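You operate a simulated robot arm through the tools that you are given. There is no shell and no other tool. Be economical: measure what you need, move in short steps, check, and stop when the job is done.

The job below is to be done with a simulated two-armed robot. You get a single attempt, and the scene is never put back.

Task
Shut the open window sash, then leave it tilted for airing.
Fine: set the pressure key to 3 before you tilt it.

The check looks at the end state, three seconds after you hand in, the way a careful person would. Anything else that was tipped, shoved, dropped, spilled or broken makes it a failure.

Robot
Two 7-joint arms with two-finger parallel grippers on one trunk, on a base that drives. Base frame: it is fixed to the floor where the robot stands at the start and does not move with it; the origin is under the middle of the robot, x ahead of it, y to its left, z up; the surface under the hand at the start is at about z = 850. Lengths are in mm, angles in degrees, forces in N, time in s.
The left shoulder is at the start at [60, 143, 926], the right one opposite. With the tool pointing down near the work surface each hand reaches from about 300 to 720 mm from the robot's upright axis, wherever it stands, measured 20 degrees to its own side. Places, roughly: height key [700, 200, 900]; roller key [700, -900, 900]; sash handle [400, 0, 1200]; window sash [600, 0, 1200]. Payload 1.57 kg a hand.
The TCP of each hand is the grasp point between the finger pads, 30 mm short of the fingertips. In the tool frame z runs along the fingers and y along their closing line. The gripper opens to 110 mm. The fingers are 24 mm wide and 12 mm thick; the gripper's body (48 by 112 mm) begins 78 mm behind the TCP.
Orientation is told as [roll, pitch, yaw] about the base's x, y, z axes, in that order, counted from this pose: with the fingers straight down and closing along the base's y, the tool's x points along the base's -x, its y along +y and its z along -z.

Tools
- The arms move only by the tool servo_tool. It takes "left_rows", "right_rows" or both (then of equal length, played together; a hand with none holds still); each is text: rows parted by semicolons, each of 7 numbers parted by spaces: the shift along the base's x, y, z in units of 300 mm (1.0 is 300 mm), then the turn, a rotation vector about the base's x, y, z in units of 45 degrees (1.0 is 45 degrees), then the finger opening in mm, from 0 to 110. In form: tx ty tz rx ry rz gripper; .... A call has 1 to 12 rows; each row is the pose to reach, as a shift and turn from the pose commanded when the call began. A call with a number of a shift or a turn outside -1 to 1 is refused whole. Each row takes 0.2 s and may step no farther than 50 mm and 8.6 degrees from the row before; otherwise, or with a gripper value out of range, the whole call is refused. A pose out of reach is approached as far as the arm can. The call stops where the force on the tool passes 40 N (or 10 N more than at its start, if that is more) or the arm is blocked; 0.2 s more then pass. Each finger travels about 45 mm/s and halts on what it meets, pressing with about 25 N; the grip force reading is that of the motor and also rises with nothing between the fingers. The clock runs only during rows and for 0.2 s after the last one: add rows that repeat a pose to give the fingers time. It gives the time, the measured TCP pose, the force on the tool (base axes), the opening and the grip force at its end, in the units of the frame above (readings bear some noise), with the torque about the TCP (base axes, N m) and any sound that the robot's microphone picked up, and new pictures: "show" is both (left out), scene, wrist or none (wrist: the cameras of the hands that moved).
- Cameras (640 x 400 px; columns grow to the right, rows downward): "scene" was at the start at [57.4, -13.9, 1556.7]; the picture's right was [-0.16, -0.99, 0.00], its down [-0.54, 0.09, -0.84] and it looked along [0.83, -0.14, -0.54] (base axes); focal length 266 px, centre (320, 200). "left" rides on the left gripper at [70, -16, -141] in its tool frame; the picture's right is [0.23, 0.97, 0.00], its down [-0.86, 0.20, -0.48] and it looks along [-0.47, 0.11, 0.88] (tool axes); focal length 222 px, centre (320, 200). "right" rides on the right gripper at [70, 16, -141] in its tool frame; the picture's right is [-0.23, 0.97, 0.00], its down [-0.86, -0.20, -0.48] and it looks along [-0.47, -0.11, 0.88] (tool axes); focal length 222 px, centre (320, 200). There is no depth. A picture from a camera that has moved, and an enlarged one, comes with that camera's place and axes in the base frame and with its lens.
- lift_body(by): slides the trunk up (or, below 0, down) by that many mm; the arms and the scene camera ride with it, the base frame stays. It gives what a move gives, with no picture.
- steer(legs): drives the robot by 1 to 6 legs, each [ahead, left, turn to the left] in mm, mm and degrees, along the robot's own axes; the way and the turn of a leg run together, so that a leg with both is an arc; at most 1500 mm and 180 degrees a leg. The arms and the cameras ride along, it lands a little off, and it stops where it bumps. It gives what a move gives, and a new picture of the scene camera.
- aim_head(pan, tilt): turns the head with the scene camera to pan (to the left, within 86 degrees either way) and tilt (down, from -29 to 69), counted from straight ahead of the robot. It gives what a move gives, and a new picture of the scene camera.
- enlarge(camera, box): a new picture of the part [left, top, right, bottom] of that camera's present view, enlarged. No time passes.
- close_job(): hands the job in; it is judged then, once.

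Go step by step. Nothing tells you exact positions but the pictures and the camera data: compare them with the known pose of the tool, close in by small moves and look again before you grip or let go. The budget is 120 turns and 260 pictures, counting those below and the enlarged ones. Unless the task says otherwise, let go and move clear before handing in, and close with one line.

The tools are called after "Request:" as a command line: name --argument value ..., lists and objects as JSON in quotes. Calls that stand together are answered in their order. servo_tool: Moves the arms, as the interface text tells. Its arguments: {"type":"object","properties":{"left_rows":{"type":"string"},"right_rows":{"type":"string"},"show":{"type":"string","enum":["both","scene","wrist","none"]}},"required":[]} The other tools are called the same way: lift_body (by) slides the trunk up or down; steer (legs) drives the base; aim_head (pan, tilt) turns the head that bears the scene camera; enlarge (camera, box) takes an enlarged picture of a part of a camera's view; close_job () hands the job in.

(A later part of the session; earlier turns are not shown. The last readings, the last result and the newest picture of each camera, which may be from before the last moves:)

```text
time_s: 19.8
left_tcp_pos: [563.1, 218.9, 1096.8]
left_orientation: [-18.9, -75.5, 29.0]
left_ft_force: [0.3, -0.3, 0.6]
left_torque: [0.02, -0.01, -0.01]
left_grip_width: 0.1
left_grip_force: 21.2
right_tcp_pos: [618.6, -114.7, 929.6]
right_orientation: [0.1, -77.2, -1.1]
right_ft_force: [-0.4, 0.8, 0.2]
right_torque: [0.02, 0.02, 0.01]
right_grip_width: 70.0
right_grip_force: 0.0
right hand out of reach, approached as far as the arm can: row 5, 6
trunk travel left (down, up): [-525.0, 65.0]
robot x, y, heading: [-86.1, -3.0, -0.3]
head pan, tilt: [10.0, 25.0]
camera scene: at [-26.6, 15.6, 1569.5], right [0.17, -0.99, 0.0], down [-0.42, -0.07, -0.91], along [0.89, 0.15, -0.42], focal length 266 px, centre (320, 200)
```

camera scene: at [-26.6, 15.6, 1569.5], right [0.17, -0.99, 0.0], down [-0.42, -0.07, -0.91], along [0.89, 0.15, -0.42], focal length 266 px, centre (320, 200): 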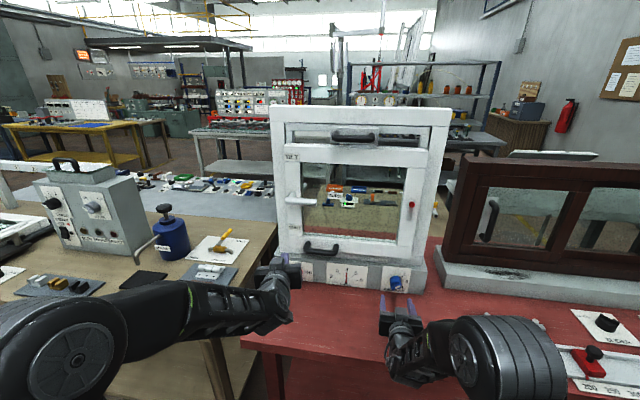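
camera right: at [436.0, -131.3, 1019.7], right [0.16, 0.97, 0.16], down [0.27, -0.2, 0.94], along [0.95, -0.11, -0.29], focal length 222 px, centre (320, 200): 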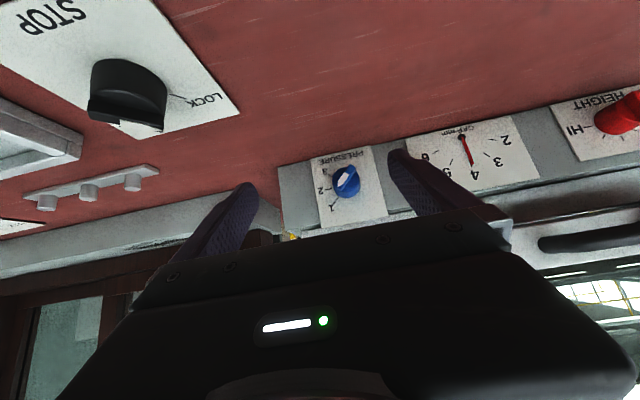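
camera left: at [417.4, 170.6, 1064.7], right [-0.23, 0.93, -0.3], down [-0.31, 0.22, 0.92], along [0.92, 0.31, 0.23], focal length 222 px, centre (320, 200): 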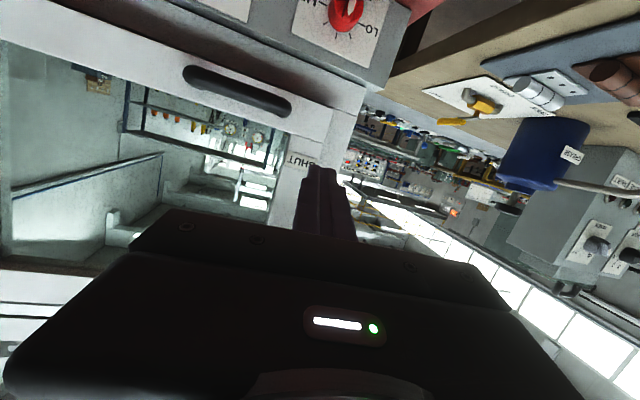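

Request:
servo_tool --right_rows "0 0 0 -0.163 0 0.035 70; 0 0 0 -0.326 0 0.07 70; 0 -0.01 0 -0.489 0 0.105 70; 0 -0.02 0 -0.652 0 0.14 70; 0 -0.03 0 -0.815 0 0.175 70; 0 -0.035 0 -0.978 0 0.208 70"

```text
time_s: 21.2
left_tcp_pos: [564.2, 220.6, 1096.4]
left_orientation: [-18.7, -75.5, 28.9]
left_ft_force: [-0.3, 0.1, 0.2]
left_torque: [-0.01, 0.0, 0.01]
left_grip_width: 0.0
left_grip_force: 20.9
right_tcp_pos: [626.0, -115.2, 967.9]
right_orientation: [-70.8, -49.1, 75.0]
right_ft_force: [0.9, -0.3, 0.8]
right_torque: [-0.01, 0.0, 0.01]
right_grip_width: 69.9
right_grip_force: 0.2
right hand out of reach, approached as far as the arm can: row 3, 4, 5, 6
trunk travel left (down, up): [-525.0, 65.0]
robot x, y, heading: [-88.2, -0.2, -0.2]
head pan, tilt: [10.0, 25.0]
camera scene: at [-25.7, 15.6, 1569.4], right [0.17, -0.99, 0.0], down [-0.42, -0.07, -0.91], along [0.89, 0.15, -0.42], focal length 266 px, centre (320, 200)
camera right: at [474.7, -145.9, 934.9], right [-0.09, 0.9, -0.43], down [-0.3, 0.39, 0.87], along [0.95, 0.21, 0.23], focal length 222 px, centre (320, 200)
```

scene: 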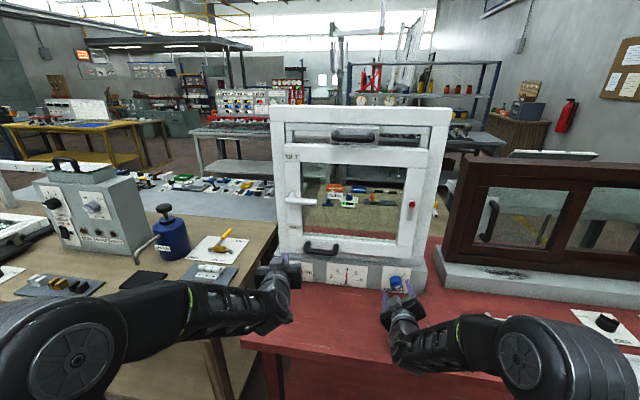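
right: 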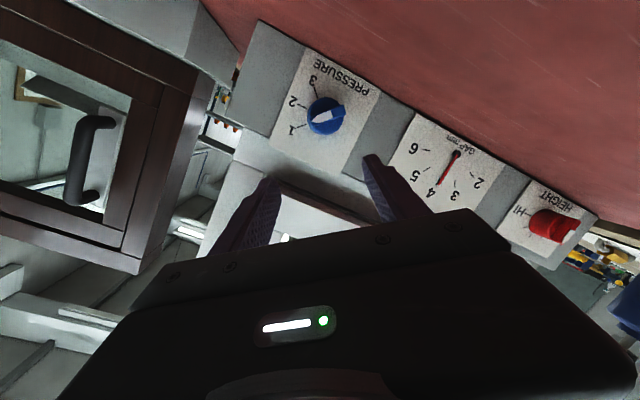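

The hand actually reached nearly the wanted orientation (fingers ahead, roll about -40). I'll shift it in line with the knob and check.

Request:
servo_tool --right_rows "0.03 -0.02 -0.05 0 0 0 70; 0.06 -0.04 -0.1 0 0 0 70; 0.09 -0.04 -0.15 0 0 0 70; 0.09 -0.04 -0.163 0 0 0 70"

Request:
enlarge --camera "scene" --box '[340, 240, 460, 330]'

```text
time_s: 22.2
left_tcp_pos: [562.8, 221.5, 1096.1]
left_orientation: [-18.8, -75.5, 29.0]
left_ft_force: [0.1, 0.1, -0.6]
left_torque: [-0.01, -0.03, 0.0]
left_grip_width: 0.0
left_grip_force: 21.1
right_tcp_pos: [630.1, -117.3, 960.9]
right_orientation: [-70.6, -49.1, 74.6]
right_ft_force: [0.8, 0.2, 1.3]
right_torque: [0.03, -0.01, -0.02]
right_grip_width: 70.0
right_grip_force: 0.0
right hand out of reach, approached as far as the arm can: row 1, 2, 3, 4
trunk travel left (down, up): [-525.0, 65.0]
robot x, y, heading: [-87.0, -2.9, -0.1]
head pan, tilt: [10.0, 25.0]
camera scene: at [-26.0, 15.8, 1569.4], right [0.17, -0.99, 0.0], down [-0.42, -0.07, -0.91], along [0.89, 0.15, -0.42], focal length 266 px, centre (320, 200)
camera right: at [478.8, -146.6, 929.6], right [-0.09, 0.9, -0.43], down [-0.29, 0.39, 0.87], along [0.95, 0.2, 0.23], focal length 222 px, centre (320, 200)
```

scene: 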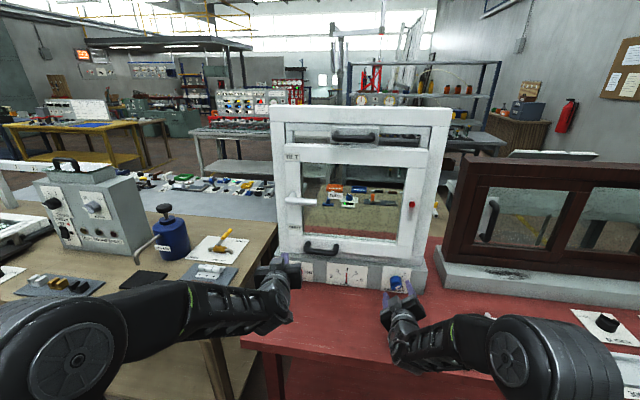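
right: 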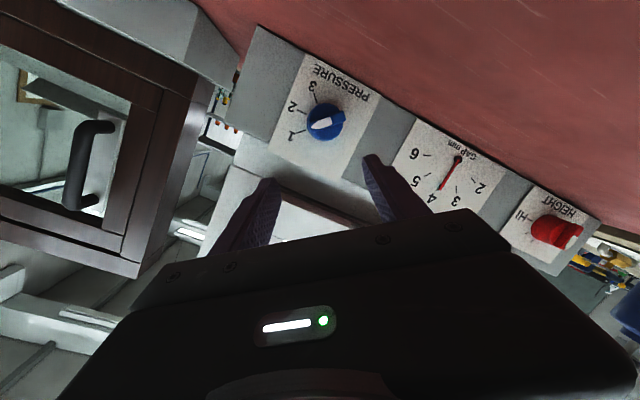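

```text
4.44 times, centred on (400, 285) of scene
camera zoom: at [-26.0, 15.8, 1569.4], right [0.17, -0.99, 0.0], down [-0.42, -0.07, -0.91], along [0.89, 0.15, -0.42], focal length 1183 px, centre (-36, -178)
```

zoom: 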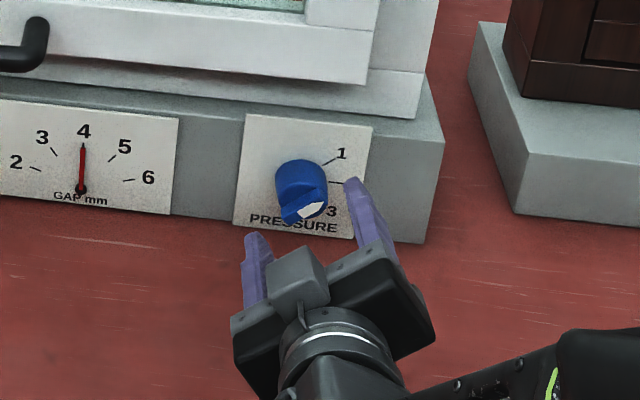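

The arm can't go lower in this posture, but the trunk can: I'll lower the body by 42 mm.

Request:
lift_body --by -42

Request:
enlarge --camera "right" --box '[160, 40, 480, 240]'

```text
time_s: 23.1
left_tcp_pos: [563.5, 220.7, 1053.2]
left_orientation: [-18.8, -75.6, 29.1]
left_ft_force: [0.4, 0.6, -0.2]
left_torque: [-0.02, 0.01, -0.04]
left_grip_width: 0.2
left_grip_force: 20.6
right_tcp_pos: [629.2, -116.6, 918.7]
right_orientation: [-70.5, -49.1, 74.6]
right_ft_force: [0.9, 0.1, -0.3]
right_torque: [0.02, 0.0, -0.02]
right_grip_width: 69.9
right_grip_force: 0.0
trunk travel left (down, up): [-483.0, 107.0]
robot x, y, heading: [-86.5, 0.3, -0.1]
head pan, tilt: [10.0, 25.0]
```

```text
2.00 times, centred on (320, 140) of right
camera zoom: at [478.7, -146.6, 887.7], right [-0.09, 0.9, -0.43], down [-0.29, 0.39, 0.87], along [0.95, 0.2, 0.23], focal length 444 px, centre (320, 320)
```

zoom: 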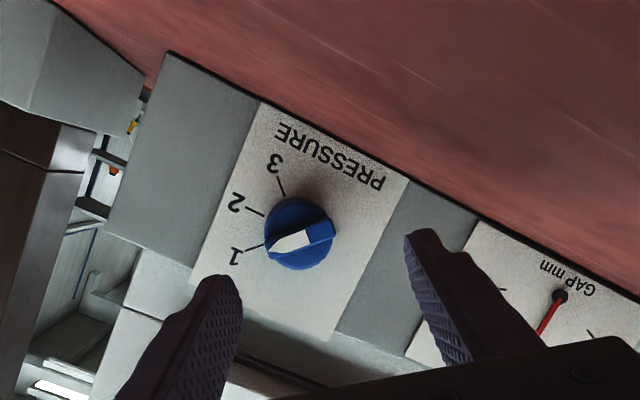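

Request:
servo_tool --right_rows "0.05 -0.035 -0.01 0 0 0 70; 0.12 -0.035 -0.01 0 0 0 70; 0.19 -0.035 -0.01 0 0 0 70"

Request:
enlarge --camera "scene" --box '[340, 240, 460, 330]'

Request:
enlarge --camera "right" --box '[180, 60, 460, 240]'

```text
time_s: 23.9
left_tcp_pos: [563.2, 220.6, 1053.7]
left_orientation: [-19.0, -75.5, 29.1]
left_ft_force: [-0.6, -0.2, -0.6]
left_torque: [-0.04, -0.01, -0.02]
left_grip_width: 0.2
left_grip_force: 21.1
right_tcp_pos: [689.6, -129.4, 929.2]
right_orientation: [-70.4, -49.0, 74.1]
right_ft_force: [0.2, 0.2, 0.9]
right_torque: [-0.02, -0.01, 0.01]
right_grip_width: 70.2
right_grip_force: 0.1
right hand out of reach, approached as far as the arm can: row 1, 2, 3
trunk travel left (down, up): [-483.0, 107.0]
robot x, y, heading: [-87.6, -0.3, -0.4]
head pan, tilt: [10.0, 25.0]
camera scene: at [-26.0, 16.6, 1527.4], right [0.17, -0.99, 0.0], down [-0.42, -0.07, -0.91], along [0.89, 0.15, -0.42], focal length 266 px, centre (320, 200)
camera right: at [538.0, -159.2, 896.9], right [-0.08, 0.9, -0.43], down [-0.29, 0.39, 0.87], along [0.95, 0.2, 0.23], focal length 222 px, centre (320, 200)
```

scene: 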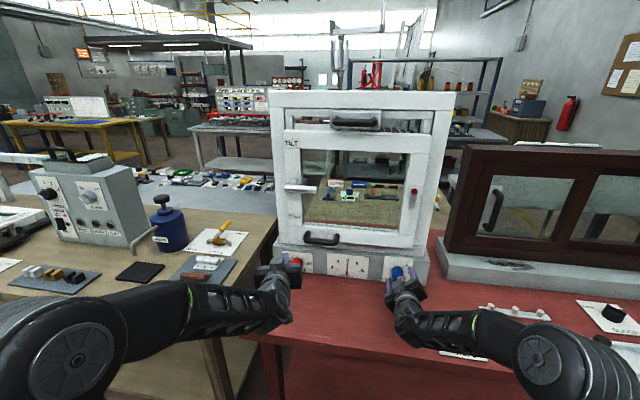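
right: 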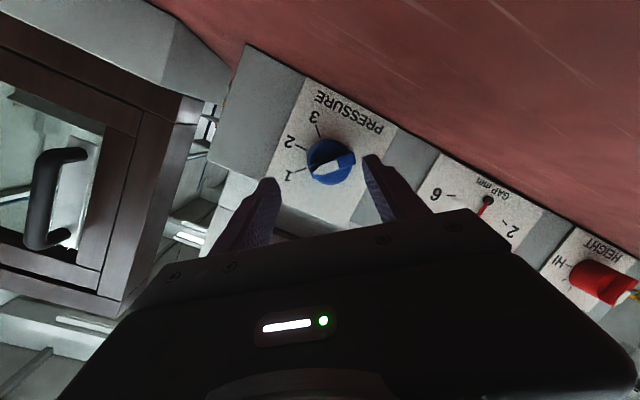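

```text
4.44 times, centred on (400, 285) of scene
camera zoom: at [-26.0, 16.6, 1527.4], right [0.17, -0.99, 0.0], down [-0.42, -0.07, -0.91], along [0.89, 0.15, -0.42], focal length 1183 px, centre (-36, -178)
```

zoom: 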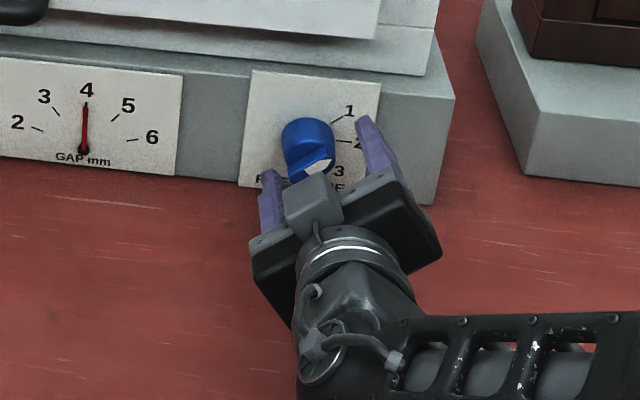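

```text
2.22 times, centred on (320, 150) of right
camera zoom: at [538.0, -159.2, 896.9], right [-0.08, 0.9, -0.43], down [-0.29, 0.39, 0.87], along [0.95, 0.2, 0.23], focal length 494 px, centre (320, 311)
```

zoom: 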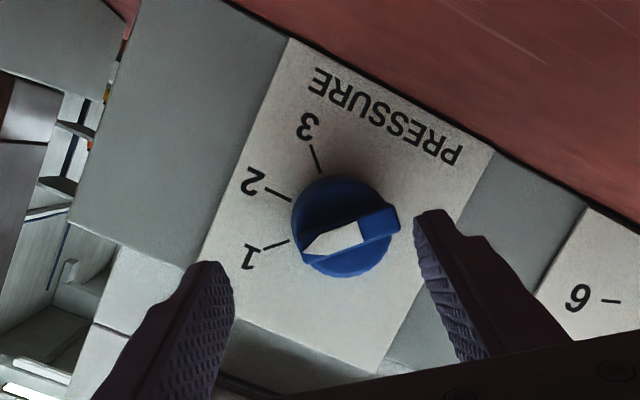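

The elbow-up posture limits the wrist when the hand is low, so I'll raise the hand relative to the trunk and lower the trunk by the same amount.

Request:
servo_tool --right_rows "-0.13 0.01 0.03 0 0 0 70; -0.14 0.01 0.13 0 0 0 70; -0.14 0.01 0.23 0 0 0 70; -0.14 0.01 0.33 0 0 0 70; -0.14 0.01 0.43 0 0 0 70" --left_rows "0 0 0.1 0 0 0 0; 0 0 0.2 0 0 0 0; 0 0 0.3 0 0 0 0; 0 0 0.4 0 0 0 0; 0 0 0.4 0 0 0 0" --show "none"

Request:
lift_body --by -140

Request:
enlarge --camera "right" --box '[0, 0, 640, 400]'

```text
time_s: 25.1
left_tcp_pos: [562.5, 219.7, 1175.7]
left_orientation: [-18.8, -75.5, 29.0]
left_ft_force: [-0.1, 0.3, -0.3]
left_torque: [0.0, -0.01, 0.0]
left_grip_width: 0.3
left_grip_force: 21.7
right_tcp_pos: [646.7, -125.9, 1055.7]
right_orientation: [-70.4, -49.1, 74.5]
right_ft_force: [0.0, 0.3, -0.9]
right_torque: [0.01, 0.0, -0.02]
right_grip_width: 69.9
right_grip_force: 0.0
trunk travel left (down, up): [-483.0, 107.0]
robot x, y, heading: [-85.9, -2.4, -0.2]
head pan, tilt: [10.0, 25.0]
```

```text
time_s: 26.7
left_tcp_pos: [561.9, 220.2, 1034.3]
left_orientation: [-18.8, -75.5, 29.0]
left_ft_force: [0.4, -0.1, -0.6]
left_torque: [-0.01, 0.0, -0.01]
left_grip_width: 0.0
left_grip_force: 21.8
right_tcp_pos: [647.0, -125.8, 915.6]
right_orientation: [-70.7, -49.1, 74.5]
right_ft_force: [-0.3, -0.6, -1.1]
right_torque: [-0.04, -0.01, -0.02]
right_grip_width: 69.9
right_grip_force: 0.1
trunk travel left (down, up): [-343.0, 247.0]
robot x, y, heading: [-85.8, -1.1, -0.2]
head pan, tilt: [10.0, 25.0]
```

```text
1.00 times, centred on (320, 200) of right (not enlarged: the box is as wide or as high as the picture)
camera zoom: at [495.6, -156.6, 882.5], right [-0.09, 0.9, -0.43], down [-0.29, 0.39, 0.87], along [0.95, 0.2, 0.23], focal length 222 px, centre (320, 200)
```

zoom: 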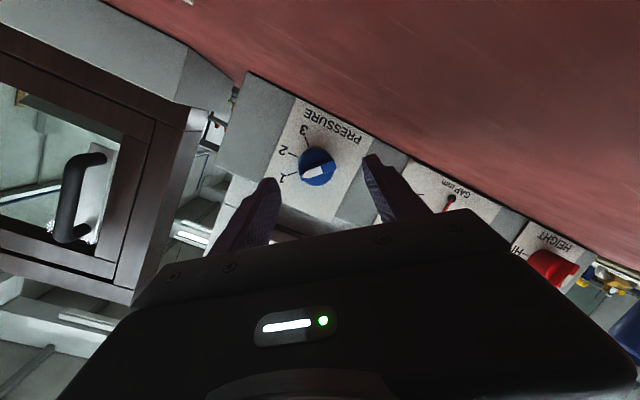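

Aligned. Advance around the knob.

Request:
servo_tool --right_rows "0.07 -0.003 0 0 0 0 70; 0.14 -0.003 0 0 0 0 70; 0.2 -0.003 0 0 0 0 70; 0.2 -0.003 0 0 0 0 70"

Request:
enlarge --camera "right" --box '[200, 80, 440, 230]'

Request:
enlarge --camera "scene" --box '[340, 200, 460, 290]'

```text
time_s: 27.7
left_tcp_pos: [563.0, 219.8, 1034.1]
left_orientation: [-18.8, -75.4, 29.0]
left_ft_force: [0.2, -0.1, -0.7]
left_torque: [0.03, -0.02, -0.01]
left_grip_width: 0.2
left_grip_force: 22.0
right_tcp_pos: [707.0, -128.1, 913.9]
right_orientation: [-70.6, -49.1, 74.6]
right_ft_force: [0.0, 0.0, 0.0]
right_torque: [-0.01, 0.0, 0.0]
right_grip_width: 70.3
right_grip_force: 0.0
trunk travel left (down, up): [-343.0, 247.0]
robot x, y, heading: [-84.6, -0.2, -0.5]
head pan, tilt: [10.0, 25.0]
camera scene: at [-26.0, 15.8, 1387.4], right [0.17, -0.99, 0.0], down [-0.42, -0.07, -0.91], along [0.89, 0.15, -0.42], focal length 266 px, centre (320, 200)
camera right: at [555.5, -158.0, 881.6], right [-0.09, 0.9, -0.43], down [-0.29, 0.39, 0.87], along [0.95, 0.2, 0.23], focal length 222 px, centre (320, 200)
```

scene: 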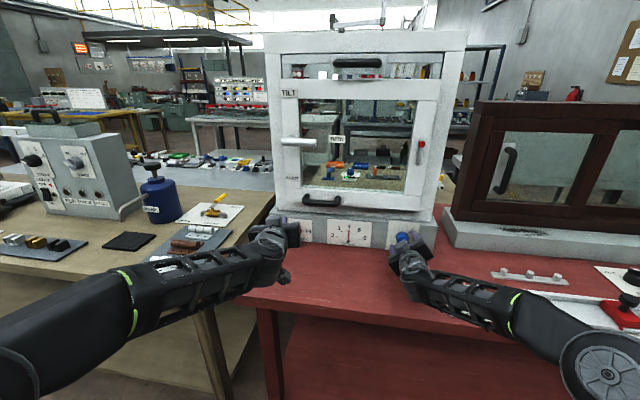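
right: 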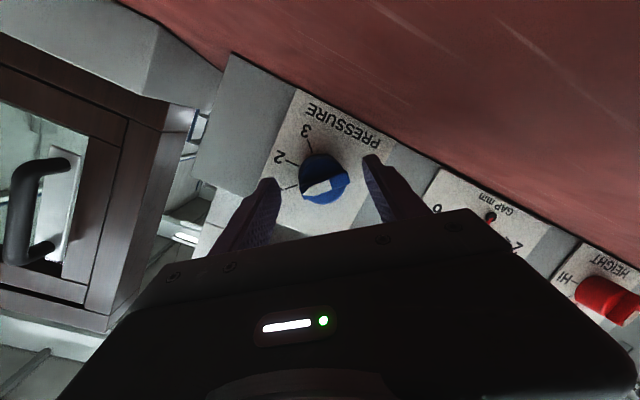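

```text
2.67 times, centred on (320, 155) of right
camera zoom: at [555.5, -158.0, 881.6], right [-0.09, 0.9, -0.43], down [-0.29, 0.39, 0.87], along [0.95, 0.2, 0.23], focal length 592 px, centre (320, 320)
```

zoom: 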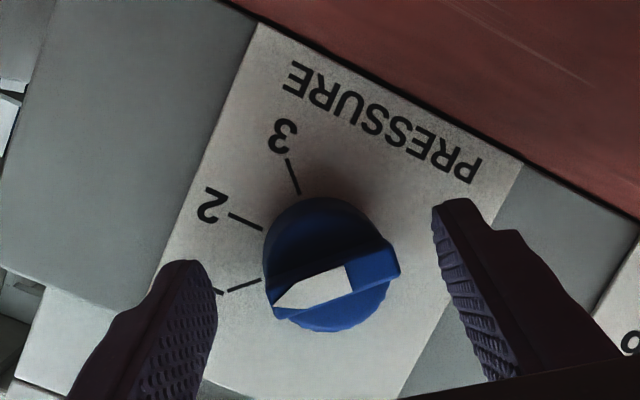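

```text
4.44 times, centred on (400, 245) of scene
camera zoom: at [-26.0, 15.8, 1387.4], right [0.17, -0.99, 0.0], down [-0.42, -0.07, -0.91], along [0.89, 0.15, -0.42], focal length 1183 px, centre (-36, 0)
```

zoom: 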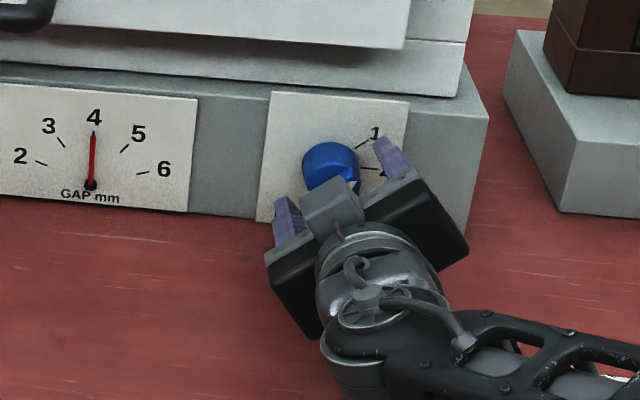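

Centered around the knob. Close the fingers on it.

Request:
servo_tool --right_rows "0 0 0 0 0 0 30; 0 0 0 0 0 0 30; 0 0 0 0 0 0 20; 0 0 0 0 0 0 20" --show "wrist"

Request:
enlarge --camera "right" --box '[200, 80, 440, 230]'

```text
time_s: 28.7
left_tcp_pos: [563.3, 220.1, 1034.2]
left_orientation: [-18.9, -75.5, 29.1]
left_ft_force: [0.3, 0.4, -0.2]
left_torque: [0.01, -0.02, 0.03]
left_grip_width: 0.2
left_grip_force: 21.2
right_tcp_pos: [706.1, -125.7, 912.0]
right_orientation: [-70.4, -49.2, 74.6]
right_ft_force: [-3.6, 7.4, -6.8]
right_torque: [0.02, -0.35, 0.07]
right_grip_width: 41.5
right_grip_force: 30.5
trunk travel left (down, up): [-343.0, 247.0]
robot x, y, heading: [-82.7, -2.1, -0.3]
head pan, tilt: [10.0, 25.0]
camera right: at [555.1, -156.3, 880.6], right [-0.09, 0.9, -0.43], down [-0.29, 0.39, 0.87], along [0.95, 0.2, 0.23], focal length 222 px, centre (320, 200)
```

right: 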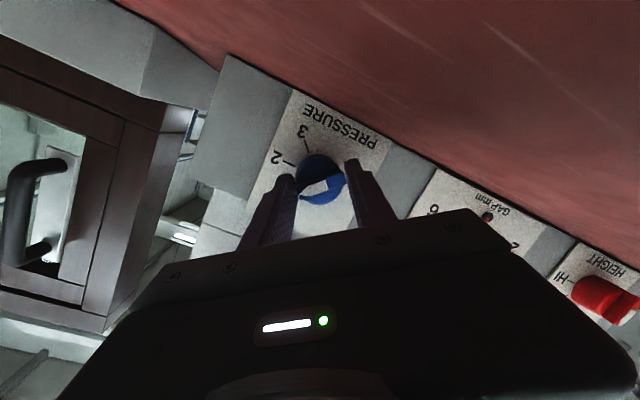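

```text
2.67 times, centred on (320, 155) of right
camera zoom: at [555.1, -156.3, 880.6], right [-0.09, 0.9, -0.43], down [-0.29, 0.39, 0.87], along [0.95, 0.2, 0.23], focal length 592 px, centre (320, 320)
```

zoom: 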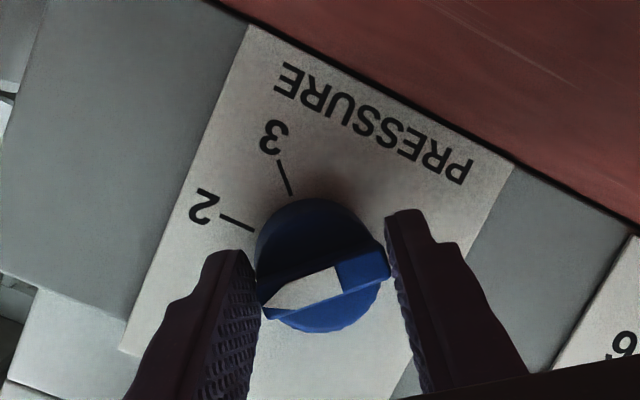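

Grip holds at 41.5 mm along the rib. Turn about the tool axis by +45° first.

Request:
servo_tool --right_rows "0 0 0 0.163 0 -0.036 20; 0 0 0 0.326 0 -0.072 20; 0 0 0 0.489 0 -0.108 20; 0 0 0 0.652 0 -0.144 20; 0 0 0 0.815 0 -0.18 20; 0 0 0 0.977 0 -0.215 20" --show "wrist"

Request:
enlarge --camera "right" --box '[200, 80, 440, 230]'

```text
time_s: 30.1
left_tcp_pos: [563.7, 219.5, 1034.1]
left_orientation: [-18.9, -75.5, 29.2]
left_ft_force: [-0.2, -0.9, -1.1]
left_torque: [-0.04, -0.01, -0.02]
left_grip_width: 0.0
left_grip_force: 21.5
right_tcp_pos: [705.4, -124.7, 914.6]
right_orientation: [24.3, -75.8, -24.9]
right_ft_force: [-7.7, 9.4, -10.4]
right_torque: [0.03, 0.53, 1.67]
right_grip_width: 38.5
right_grip_force: 44.3
trunk travel left (down, up): [-343.0, 247.0]
robot x, y, heading: [-83.8, -0.1, -0.0]
head pan, tilt: [10.0, 25.0]
camera right: at [554.6, -101.8, 879.4], right [0.07, 0.94, 0.32], down [-0.28, -0.29, 0.92], along [0.96, -0.16, 0.24], focal length 222 px, centre (320, 200)
```

right: 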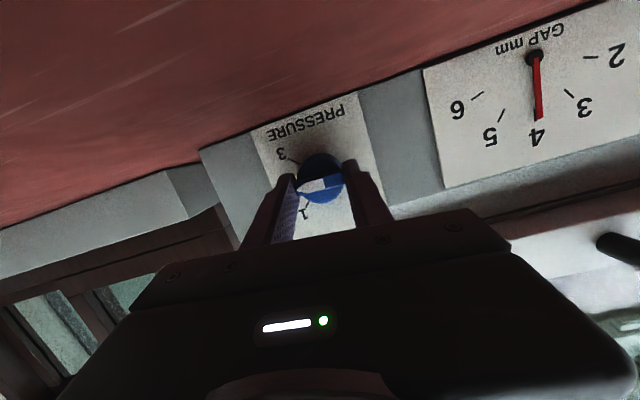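

```text
2.67 times, centred on (320, 155) of right
camera zoom: at [554.6, -101.8, 879.4], right [0.07, 0.94, 0.32], down [-0.28, -0.29, 0.92], along [0.96, -0.16, 0.24], focal length 592 px, centre (320, 320)
```

zoom: 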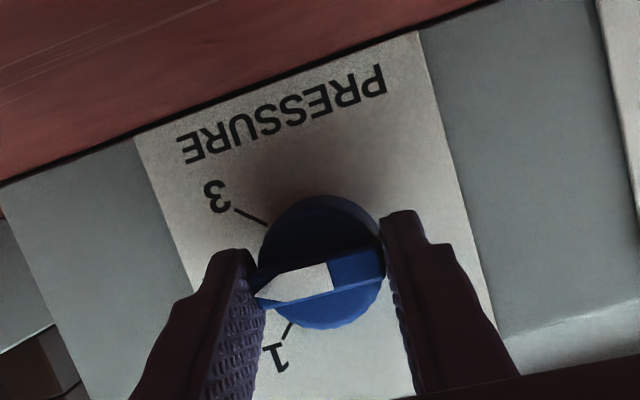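

The key follows. Turn a further 42°.

Request:
servo_tool --right_rows "0 0 0 0.163 0 -0.036 20; 0 0 0 0.326 0 -0.072 20; 0 0 0 0.489 0 -0.108 20; 0 0 0 0.652 0 -0.144 20; 0 0 0 0.815 0 -0.18 20; 0 0 0 0.92 0 -0.203 20" --show "wrist"

Request:
enlarge --camera "right" --box '[200, 80, 440, 230]'

```text
time_s: 31.5
left_tcp_pos: [563.5, 218.8, 1034.6]
left_orientation: [-18.9, -75.5, 29.0]
left_ft_force: [-0.1, 0.1, -0.4]
left_torque: [0.01, 0.02, 0.03]
left_grip_width: 0.0
left_grip_force: 20.8
right_tcp_pos: [708.0, -129.9, 915.5]
right_orientation: [73.1, -40.4, -79.0]
right_ft_force: [-0.2, 1.4, 0.9]
right_torque: [0.07, -0.01, 1.31]
right_grip_width: 42.0
right_grip_force: 37.0
trunk travel left (down, up): [-343.0, 247.0]
robot x, y, heading: [-83.7, 1.7, 0.1]
head pan, tilt: [10.0, 25.0]
camera right: at [562.9, -65.9, 914.3], right [0.2, 0.48, 0.86], down [-0.37, -0.77, 0.51], along [0.91, -0.42, 0.03], focal length 222 px, centre (320, 200)
```

right: 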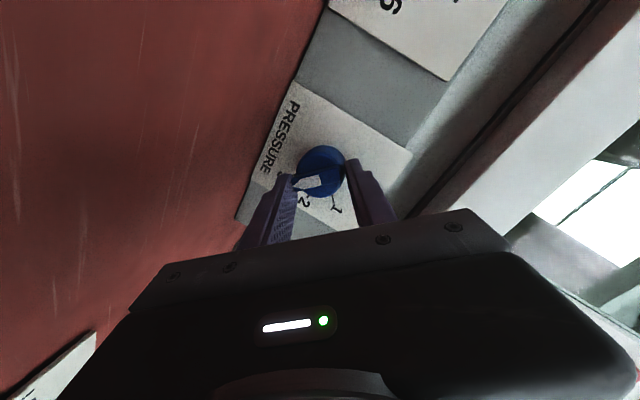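

```text
2.67 times, centred on (320, 155) of right
camera zoom: at [562.9, -65.9, 914.3], right [0.2, 0.48, 0.86], down [-0.37, -0.77, 0.51], along [0.91, -0.42, 0.03], focal length 592 px, centre (320, 320)
```

zoom: 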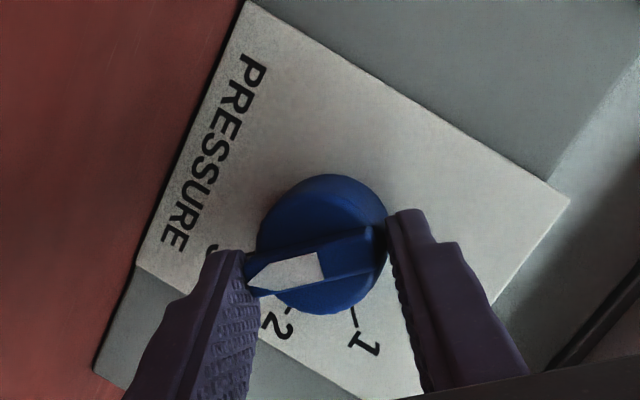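

The pointer now appears at 3. Open and back off to check.

Request:
servo_tool --right_rows "0 0 0 0 0 0 45; 0 0 0 0 0 0 60; 0 0 0 0 0 0 75; -0.1 0 0 0 0 0 75; -0.2 0 0 0 0 0 75; -0.3 0 0 0 0 0 75; -0.4 0 0 0 0 0 75"

Request:
enlarge --camera "right" --box '[260, 80, 420, 200]'

Request:
enlarge --camera "scene" --box '[270, 200, 450, 290]'

```text
time_s: 33.1
left_tcp_pos: [562.5, 220.0, 1033.4]
left_orientation: [-18.8, -75.6, 29.2]
left_ft_force: [0.6, -0.6, 0.1]
left_torque: [0.0, 0.01, 0.0]
left_grip_width: 0.0
left_grip_force: 20.5
right_tcp_pos: [584.7, -127.5, 914.4]
right_orientation: [72.9, -40.4, -78.7]
right_ft_force: [-0.2, -1.0, -0.1]
right_torque: [0.0, 0.03, 0.03]
right_grip_width: 75.0
right_grip_force: 0.0
trunk travel left (down, up): [-343.0, 247.0]
robot x, y, heading: [-86.8, -5.7, -0.3]
head pan, tilt: [10.0, 25.0]
camera scene: at [-26.2, 15.7, 1387.4], right [0.17, -0.99, 0.0], down [-0.42, -0.07, -0.91], along [0.89, 0.15, -0.42], focal length 266 px, centre (320, 200)
camera right: at [440.2, -65.5, 912.4], right [0.2, 0.48, 0.86], down [-0.37, -0.77, 0.52], along [0.91, -0.42, 0.03], focal length 222 px, centre (320, 200)
```

scene: 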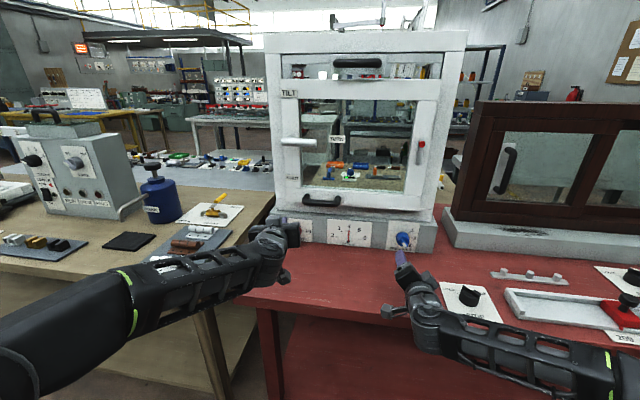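
right: 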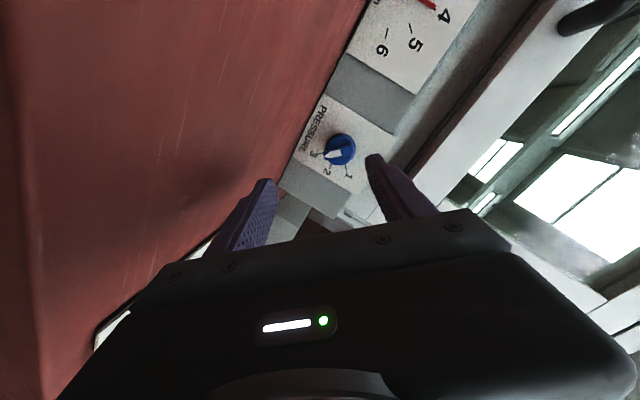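

```text
3.33 times, centred on (340, 140) of right
camera zoom: at [440.2, -65.5, 912.4], right [0.2, 0.48, 0.86], down [-0.37, -0.77, 0.52], along [0.91, -0.42, 0.03], focal length 740 px, centre (253, 400)
```

zoom: 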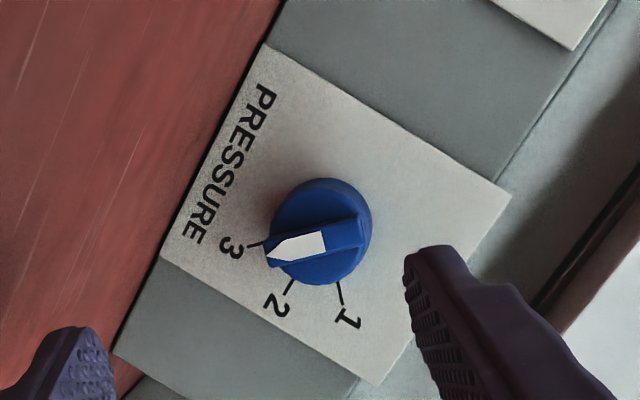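

```text
3.56 times, centred on (360, 245) of scene
camera zoom: at [-26.2, 15.7, 1387.4], right [0.17, -0.99, 0.0], down [-0.42, -0.07, -0.91], along [0.89, 0.15, -0.42], focal length 946 px, centre (178, 40)
```

zoom: 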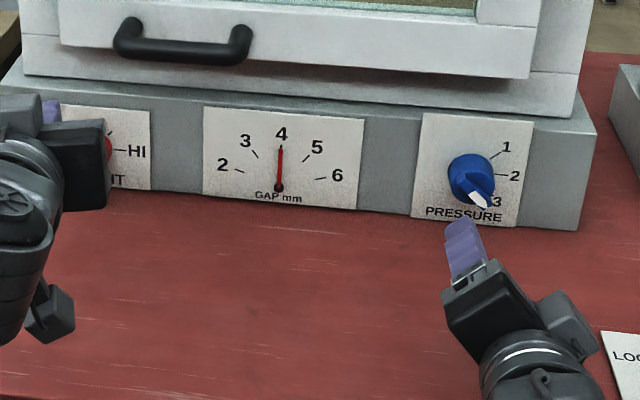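

Request:
enlarge --camera "right" --box '[305, 115, 375, 185]'

Request:
enlarge --camera "scene" --box '[260, 20, 480, 220]'

```text
5.71 times, centred on (340, 150) of right
camera zoom: at [440.2, -65.5, 912.4], right [0.2, 0.48, 0.86], down [-0.37, -0.77, 0.52], along [0.91, -0.42, 0.03], focal length 1269 px, centre (206, 486)
```

zoom: 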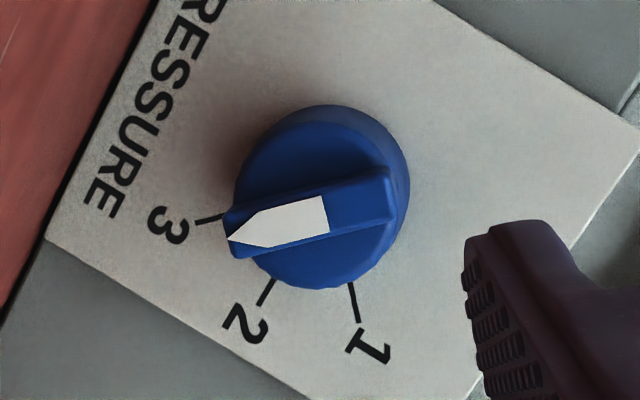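

```text
2.00 times, centred on (370, 120) of scene
camera zoom: at [-26.2, 15.7, 1387.4], right [0.17, -0.99, 0.0], down [-0.42, -0.07, -0.91], along [0.89, 0.15, -0.42], focal length 532 px, centre (220, 360)
```

zoom: 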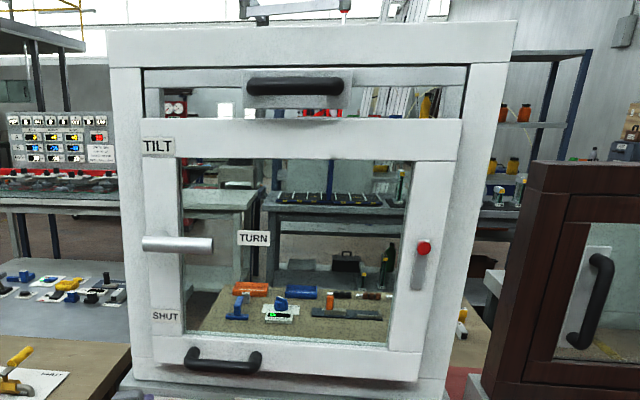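

The key is exactly at 3. Now the lever: bar at about x 675, z 1225, from y 245 (pivot) to y 145. I'll raise the trunk again and look with the left camera.

Request:
lift_body --by 160

Request:
aim_head --pan 10 --tilt 25

Request:
enlarge --camera "left" --box '[0, 0, 640, 400]'

Request:
enlarge --camera "scene" --box '[260, 100, 450, 260]'

```text
time_s: 35.0
left_tcp_pos: [562.6, 218.5, 1193.7]
left_orientation: [-18.8, -75.5, 29.0]
left_ft_force: [0.7, 0.5, 0.0]
left_torque: [0.0, 0.01, 0.0]
left_grip_width: 0.3
left_grip_force: 21.8
right_tcp_pos: [584.7, -127.8, 1072.8]
right_orientation: [72.9, -40.5, -78.5]
right_ft_force: [0.3, 0.1, 0.5]
right_torque: [0.03, -0.01, 0.0]
right_grip_width: 74.8
right_grip_force: 0.1
trunk travel left (down, up): [-503.0, 87.0]
robot x, y, heading: [-86.6, -0.4, -0.2]
head pan, tilt: [10.0, 25.0]
```

```text
time_s: 35.6
left_tcp_pos: [562.6, 219.1, 1193.4]
left_orientation: [-18.9, -75.5, 29.0]
left_ft_force: [-0.1, -0.2, 0.3]
left_torque: [-0.02, 0.0, 0.01]
left_grip_width: 0.2
left_grip_force: 20.7
right_tcp_pos: [585.2, -126.9, 1075.1]
right_orientation: [72.9, -40.5, -78.6]
right_ft_force: [-0.6, -0.5, 0.9]
right_torque: [0.01, 0.0, 0.0]
right_grip_width: 75.0
right_grip_force: 0.1
trunk travel left (down, up): [-503.0, 87.0]
robot x, y, heading: [-87.7, -1.7, 0.1]
head pan, tilt: [10.0, 25.0]
camera scene: at [-26.1, 15.8, 1547.4], right [0.17, -0.99, 0.0], down [-0.42, -0.07, -0.91], along [0.89, 0.15, -0.42], focal length 266 px, centre (320, 200)
```

scene: 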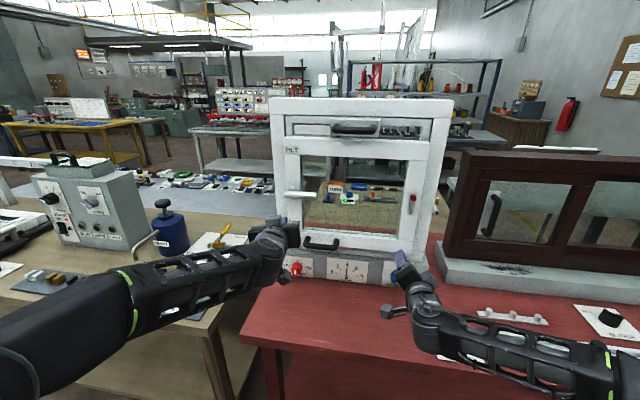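

```text
1.00 times, centred on (320, 200) of left (not enlarged: the box is as wide or as high as the picture)
camera zoom: at [417.0, 170.0, 1162.7], right [-0.23, 0.93, -0.3], down [-0.31, 0.22, 0.93], along [0.92, 0.31, 0.23], focal length 222 px, centre (320, 200)
```

zoom: 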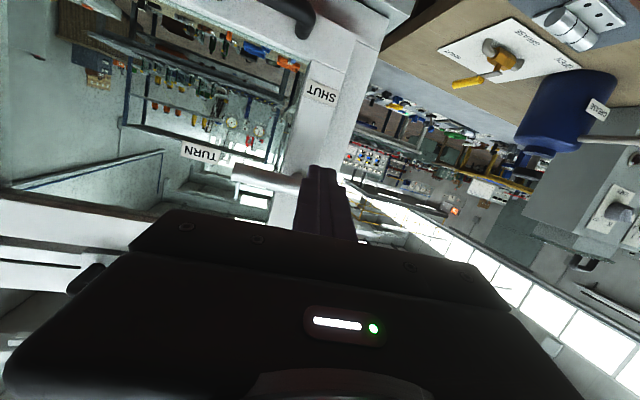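

```text
2.50 times, centred on (355, 180) of scene
camera zoom: at [-26.1, 15.8, 1547.4], right [0.17, -0.99, 0.0], down [-0.42, -0.07, -0.91], along [0.89, 0.15, -0.42], focal length 665 px, centre (232, 250)
```

zoom: 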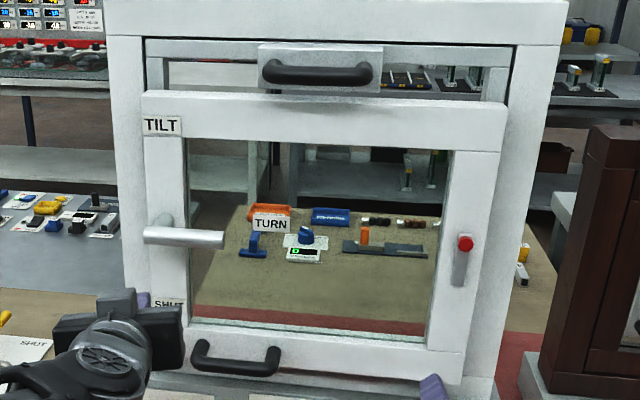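

Lever bar confirmed near [675, 148..245, 1220]. I'll place the closed left fingers just under its free end.

Request:
servo_tool --left_rows "0 -0.09 -0.03 0 0 0 0; 0.02 -0.18 -0.05 0 0 0 0; 0.12 -0.18 -0.05 0 0 0 0; 0.22 -0.18 -0.05 0 0 0 0; 0.32 -0.18 -0.05 0 0 0 0; 0.32 -0.18 -0.05 0 0 0 0"

Request:
enlarge --camera "scene" --box '[260, 140, 380, 260]'

```text
time_s: 37.0
left_tcp_pos: [658.9, 167.2, 1178.4]
left_orientation: [-18.8, -75.5, 29.2]
left_ft_force: [0.2, -0.7, -0.9]
left_torque: [-0.02, 0.0, 0.01]
left_grip_width: 0.2
left_grip_force: 21.3
right_tcp_pos: [584.9, -128.6, 1074.5]
right_orientation: [72.9, -40.5, -78.6]
right_ft_force: [0.0, -0.3, -1.3]
right_torque: [-0.02, 0.0, 0.05]
right_grip_width: 75.1
right_grip_force: 0.0
trunk travel left (down, up): [-503.0, 87.0]
robot x, y, heading: [-85.1, -4.0, -0.2]
head pan, tilt: [10.0, 25.0]
camera scene: at [-26.4, 15.8, 1547.5], right [0.17, -0.99, 0.0], down [-0.42, -0.07, -0.91], along [0.89, 0.15, -0.42], focal length 266 px, centre (320, 200)
camera left: at [512.4, 116.5, 1147.8], right [-0.23, 0.93, -0.3], down [-0.31, 0.22, 0.93], along [0.92, 0.31, 0.23], focal length 222 px, centre (320, 200)
```

scene: 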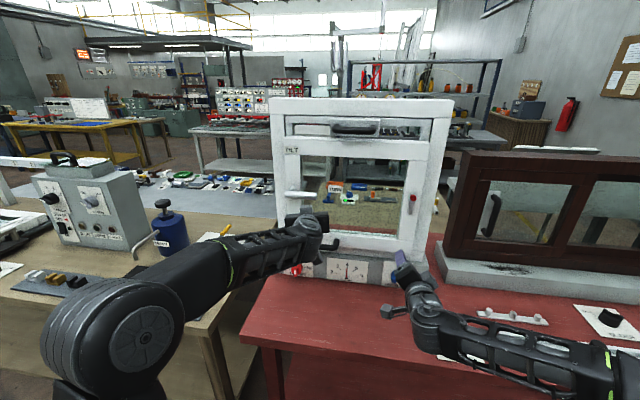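
left: 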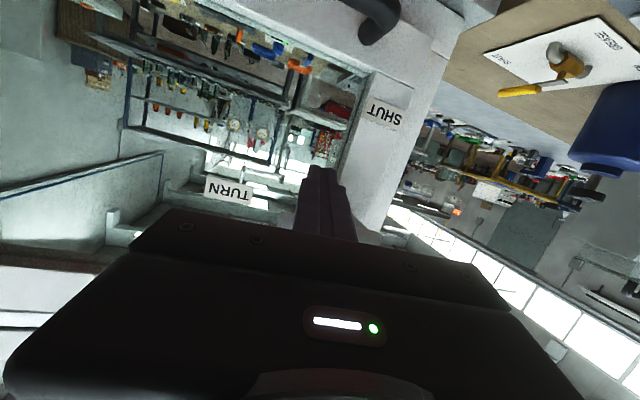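

```text
3.33 times, centred on (320, 200) of scene
camera zoom: at [-26.4, 15.8, 1547.5], right [0.17, -0.99, 0.0], down [-0.42, -0.07, -0.91], along [0.89, 0.15, -0.42], focal length 887 px, centre (320, 200)
```

zoom: 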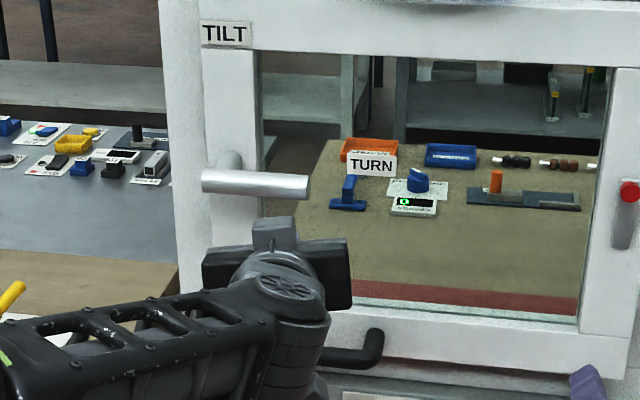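

The fingers are right below the bar. Sweep up along the lever's arc toward TILT.

Request:
servo_tool --left_rows "0 0 0.075 0 0 0 0; 0 -0.015 0.137 0 0 0 0; 0 -0.013 0.2 0 0 0 0; 0 0.006 0.26 0 0 0 0; 0 0.04 0.313 0 0 0 0"

Request:
enlarge --camera "scene" --box '[260, 100, 380, 220]'

```text
time_s: 38.2
left_tcp_pos: [657.7, 177.4, 1273.0]
left_orientation: [-18.8, -75.7, 29.1]
left_ft_force: [-1.3, 0.6, 0.6]
left_torque: [0.0, -0.04, -0.01]
left_grip_width: 0.0
left_grip_force: 21.2
right_tcp_pos: [584.8, -127.7, 1075.0]
right_orientation: [72.9, -40.4, -78.6]
right_ft_force: [-0.5, 0.1, 0.0]
right_torque: [0.01, 0.0, 0.01]
right_grip_width: 74.8
right_grip_force: 0.1
trunk travel left (down, up): [-503.0, 87.0]
robot x, y, heading: [-86.1, 0.1, -0.2]
head pan, tilt: [10.0, 25.0]
camera scene: at [-26.1, 15.9, 1547.5], right [0.17, -0.99, 0.0], down [-0.42, -0.07, -0.91], along [0.89, 0.15, -0.42], focal length 266 px, centre (320, 200)
camera left: at [513.1, 127.7, 1242.1], right [-0.23, 0.93, -0.3], down [-0.31, 0.22, 0.93], along [0.92, 0.31, 0.24], focal length 222 px, centre (320, 200)
```

scene: 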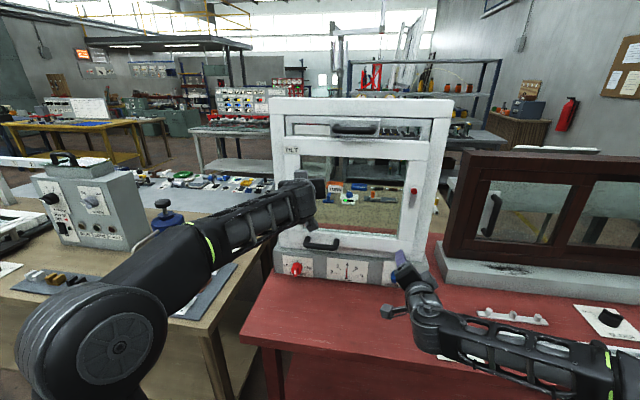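
left: 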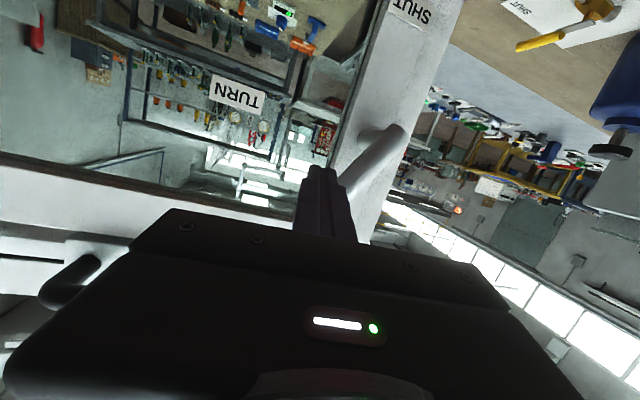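

```text
3.33 times, centred on (320, 160) of scene
camera zoom: at [-26.1, 15.9, 1547.5], right [0.17, -0.99, 0.0], down [-0.42, -0.07, -0.91], along [0.89, 0.15, -0.42], focal length 887 px, centre (320, 333)
```

zoom: 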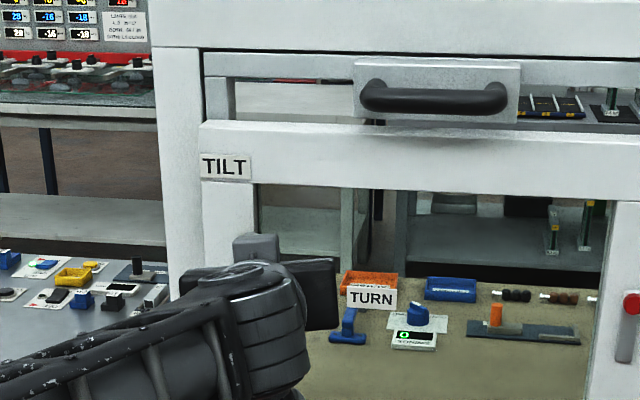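

The lever follows, now about 60° up. Finish the sweep to TILT.

Request:
servo_tool --left_rows "0 0.023 0.022 0 0 0 0; 0 0.046 0.044 0 0 0 0; 0 0.075 0.06 0 0 0 0; 0 0.102 0.074 0 0 0 0; 0 0.12 0.08 0 0 0 0; 0 0.14 0.08 0 0 0 0; 0 0.16 0.08 0 0 0 0"

Request:
enlarge --camera "left" --box '[240, 0, 500, 240]'

```text
time_s: 39.9
left_tcp_pos: [658.4, 208.8, 1295.7]
left_orientation: [-19.4, -75.3, 28.0]
left_ft_force: [-4.7, -11.0, 0.2]
left_torque: [0.02, 0.01, -0.26]
left_grip_width: 0.2
left_grip_force: 21.5
right_tcp_pos: [583.0, -131.4, 1075.0]
right_orientation: [73.0, -40.4, -78.7]
right_ft_force: [0.0, -0.2, -0.2]
right_torque: [-0.02, 0.01, -0.05]
right_grip_width: 74.9
right_grip_force: 0.1
trunk travel left (down, up): [-503.0, 87.0]
robot x, y, heading: [-90.7, 2.1, -0.4]
head pan, tilt: [10.0, 25.0]
stopped in row 7 (left hand): the force on the tool passed its limit at 41 N (the readings are from after the stop); the commanded pose is now the measured one
camera scene: at [-27.4, 14.8, 1547.8], right [0.17, -0.99, 0.0], down [-0.42, -0.07, -0.91], along [0.89, 0.15, -0.42], focal length 266 px, centre (320, 200)
camera left: at [511.8, 163.7, 1264.8], right [-0.21, 0.93, -0.3], down [-0.3, 0.23, 0.93], along [0.93, 0.28, 0.23], focal length 222 px, centre (320, 200)
```

scene: 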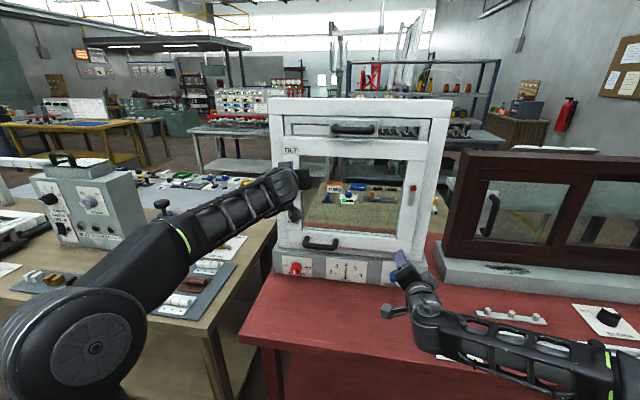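
left: 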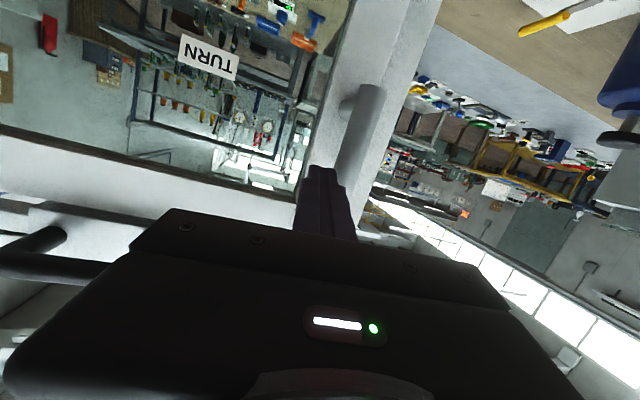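

```text
1.67 times, centred on (370, 120) of left
camera zoom: at [511.8, 163.7, 1264.8], right [-0.21, 0.93, -0.3], down [-0.3, 0.23, 0.93], along [0.93, 0.28, 0.23], focal length 370 px, centre (237, 333)
```

zoom: 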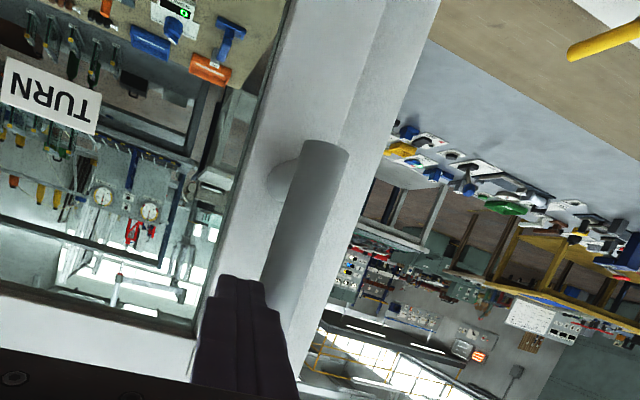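

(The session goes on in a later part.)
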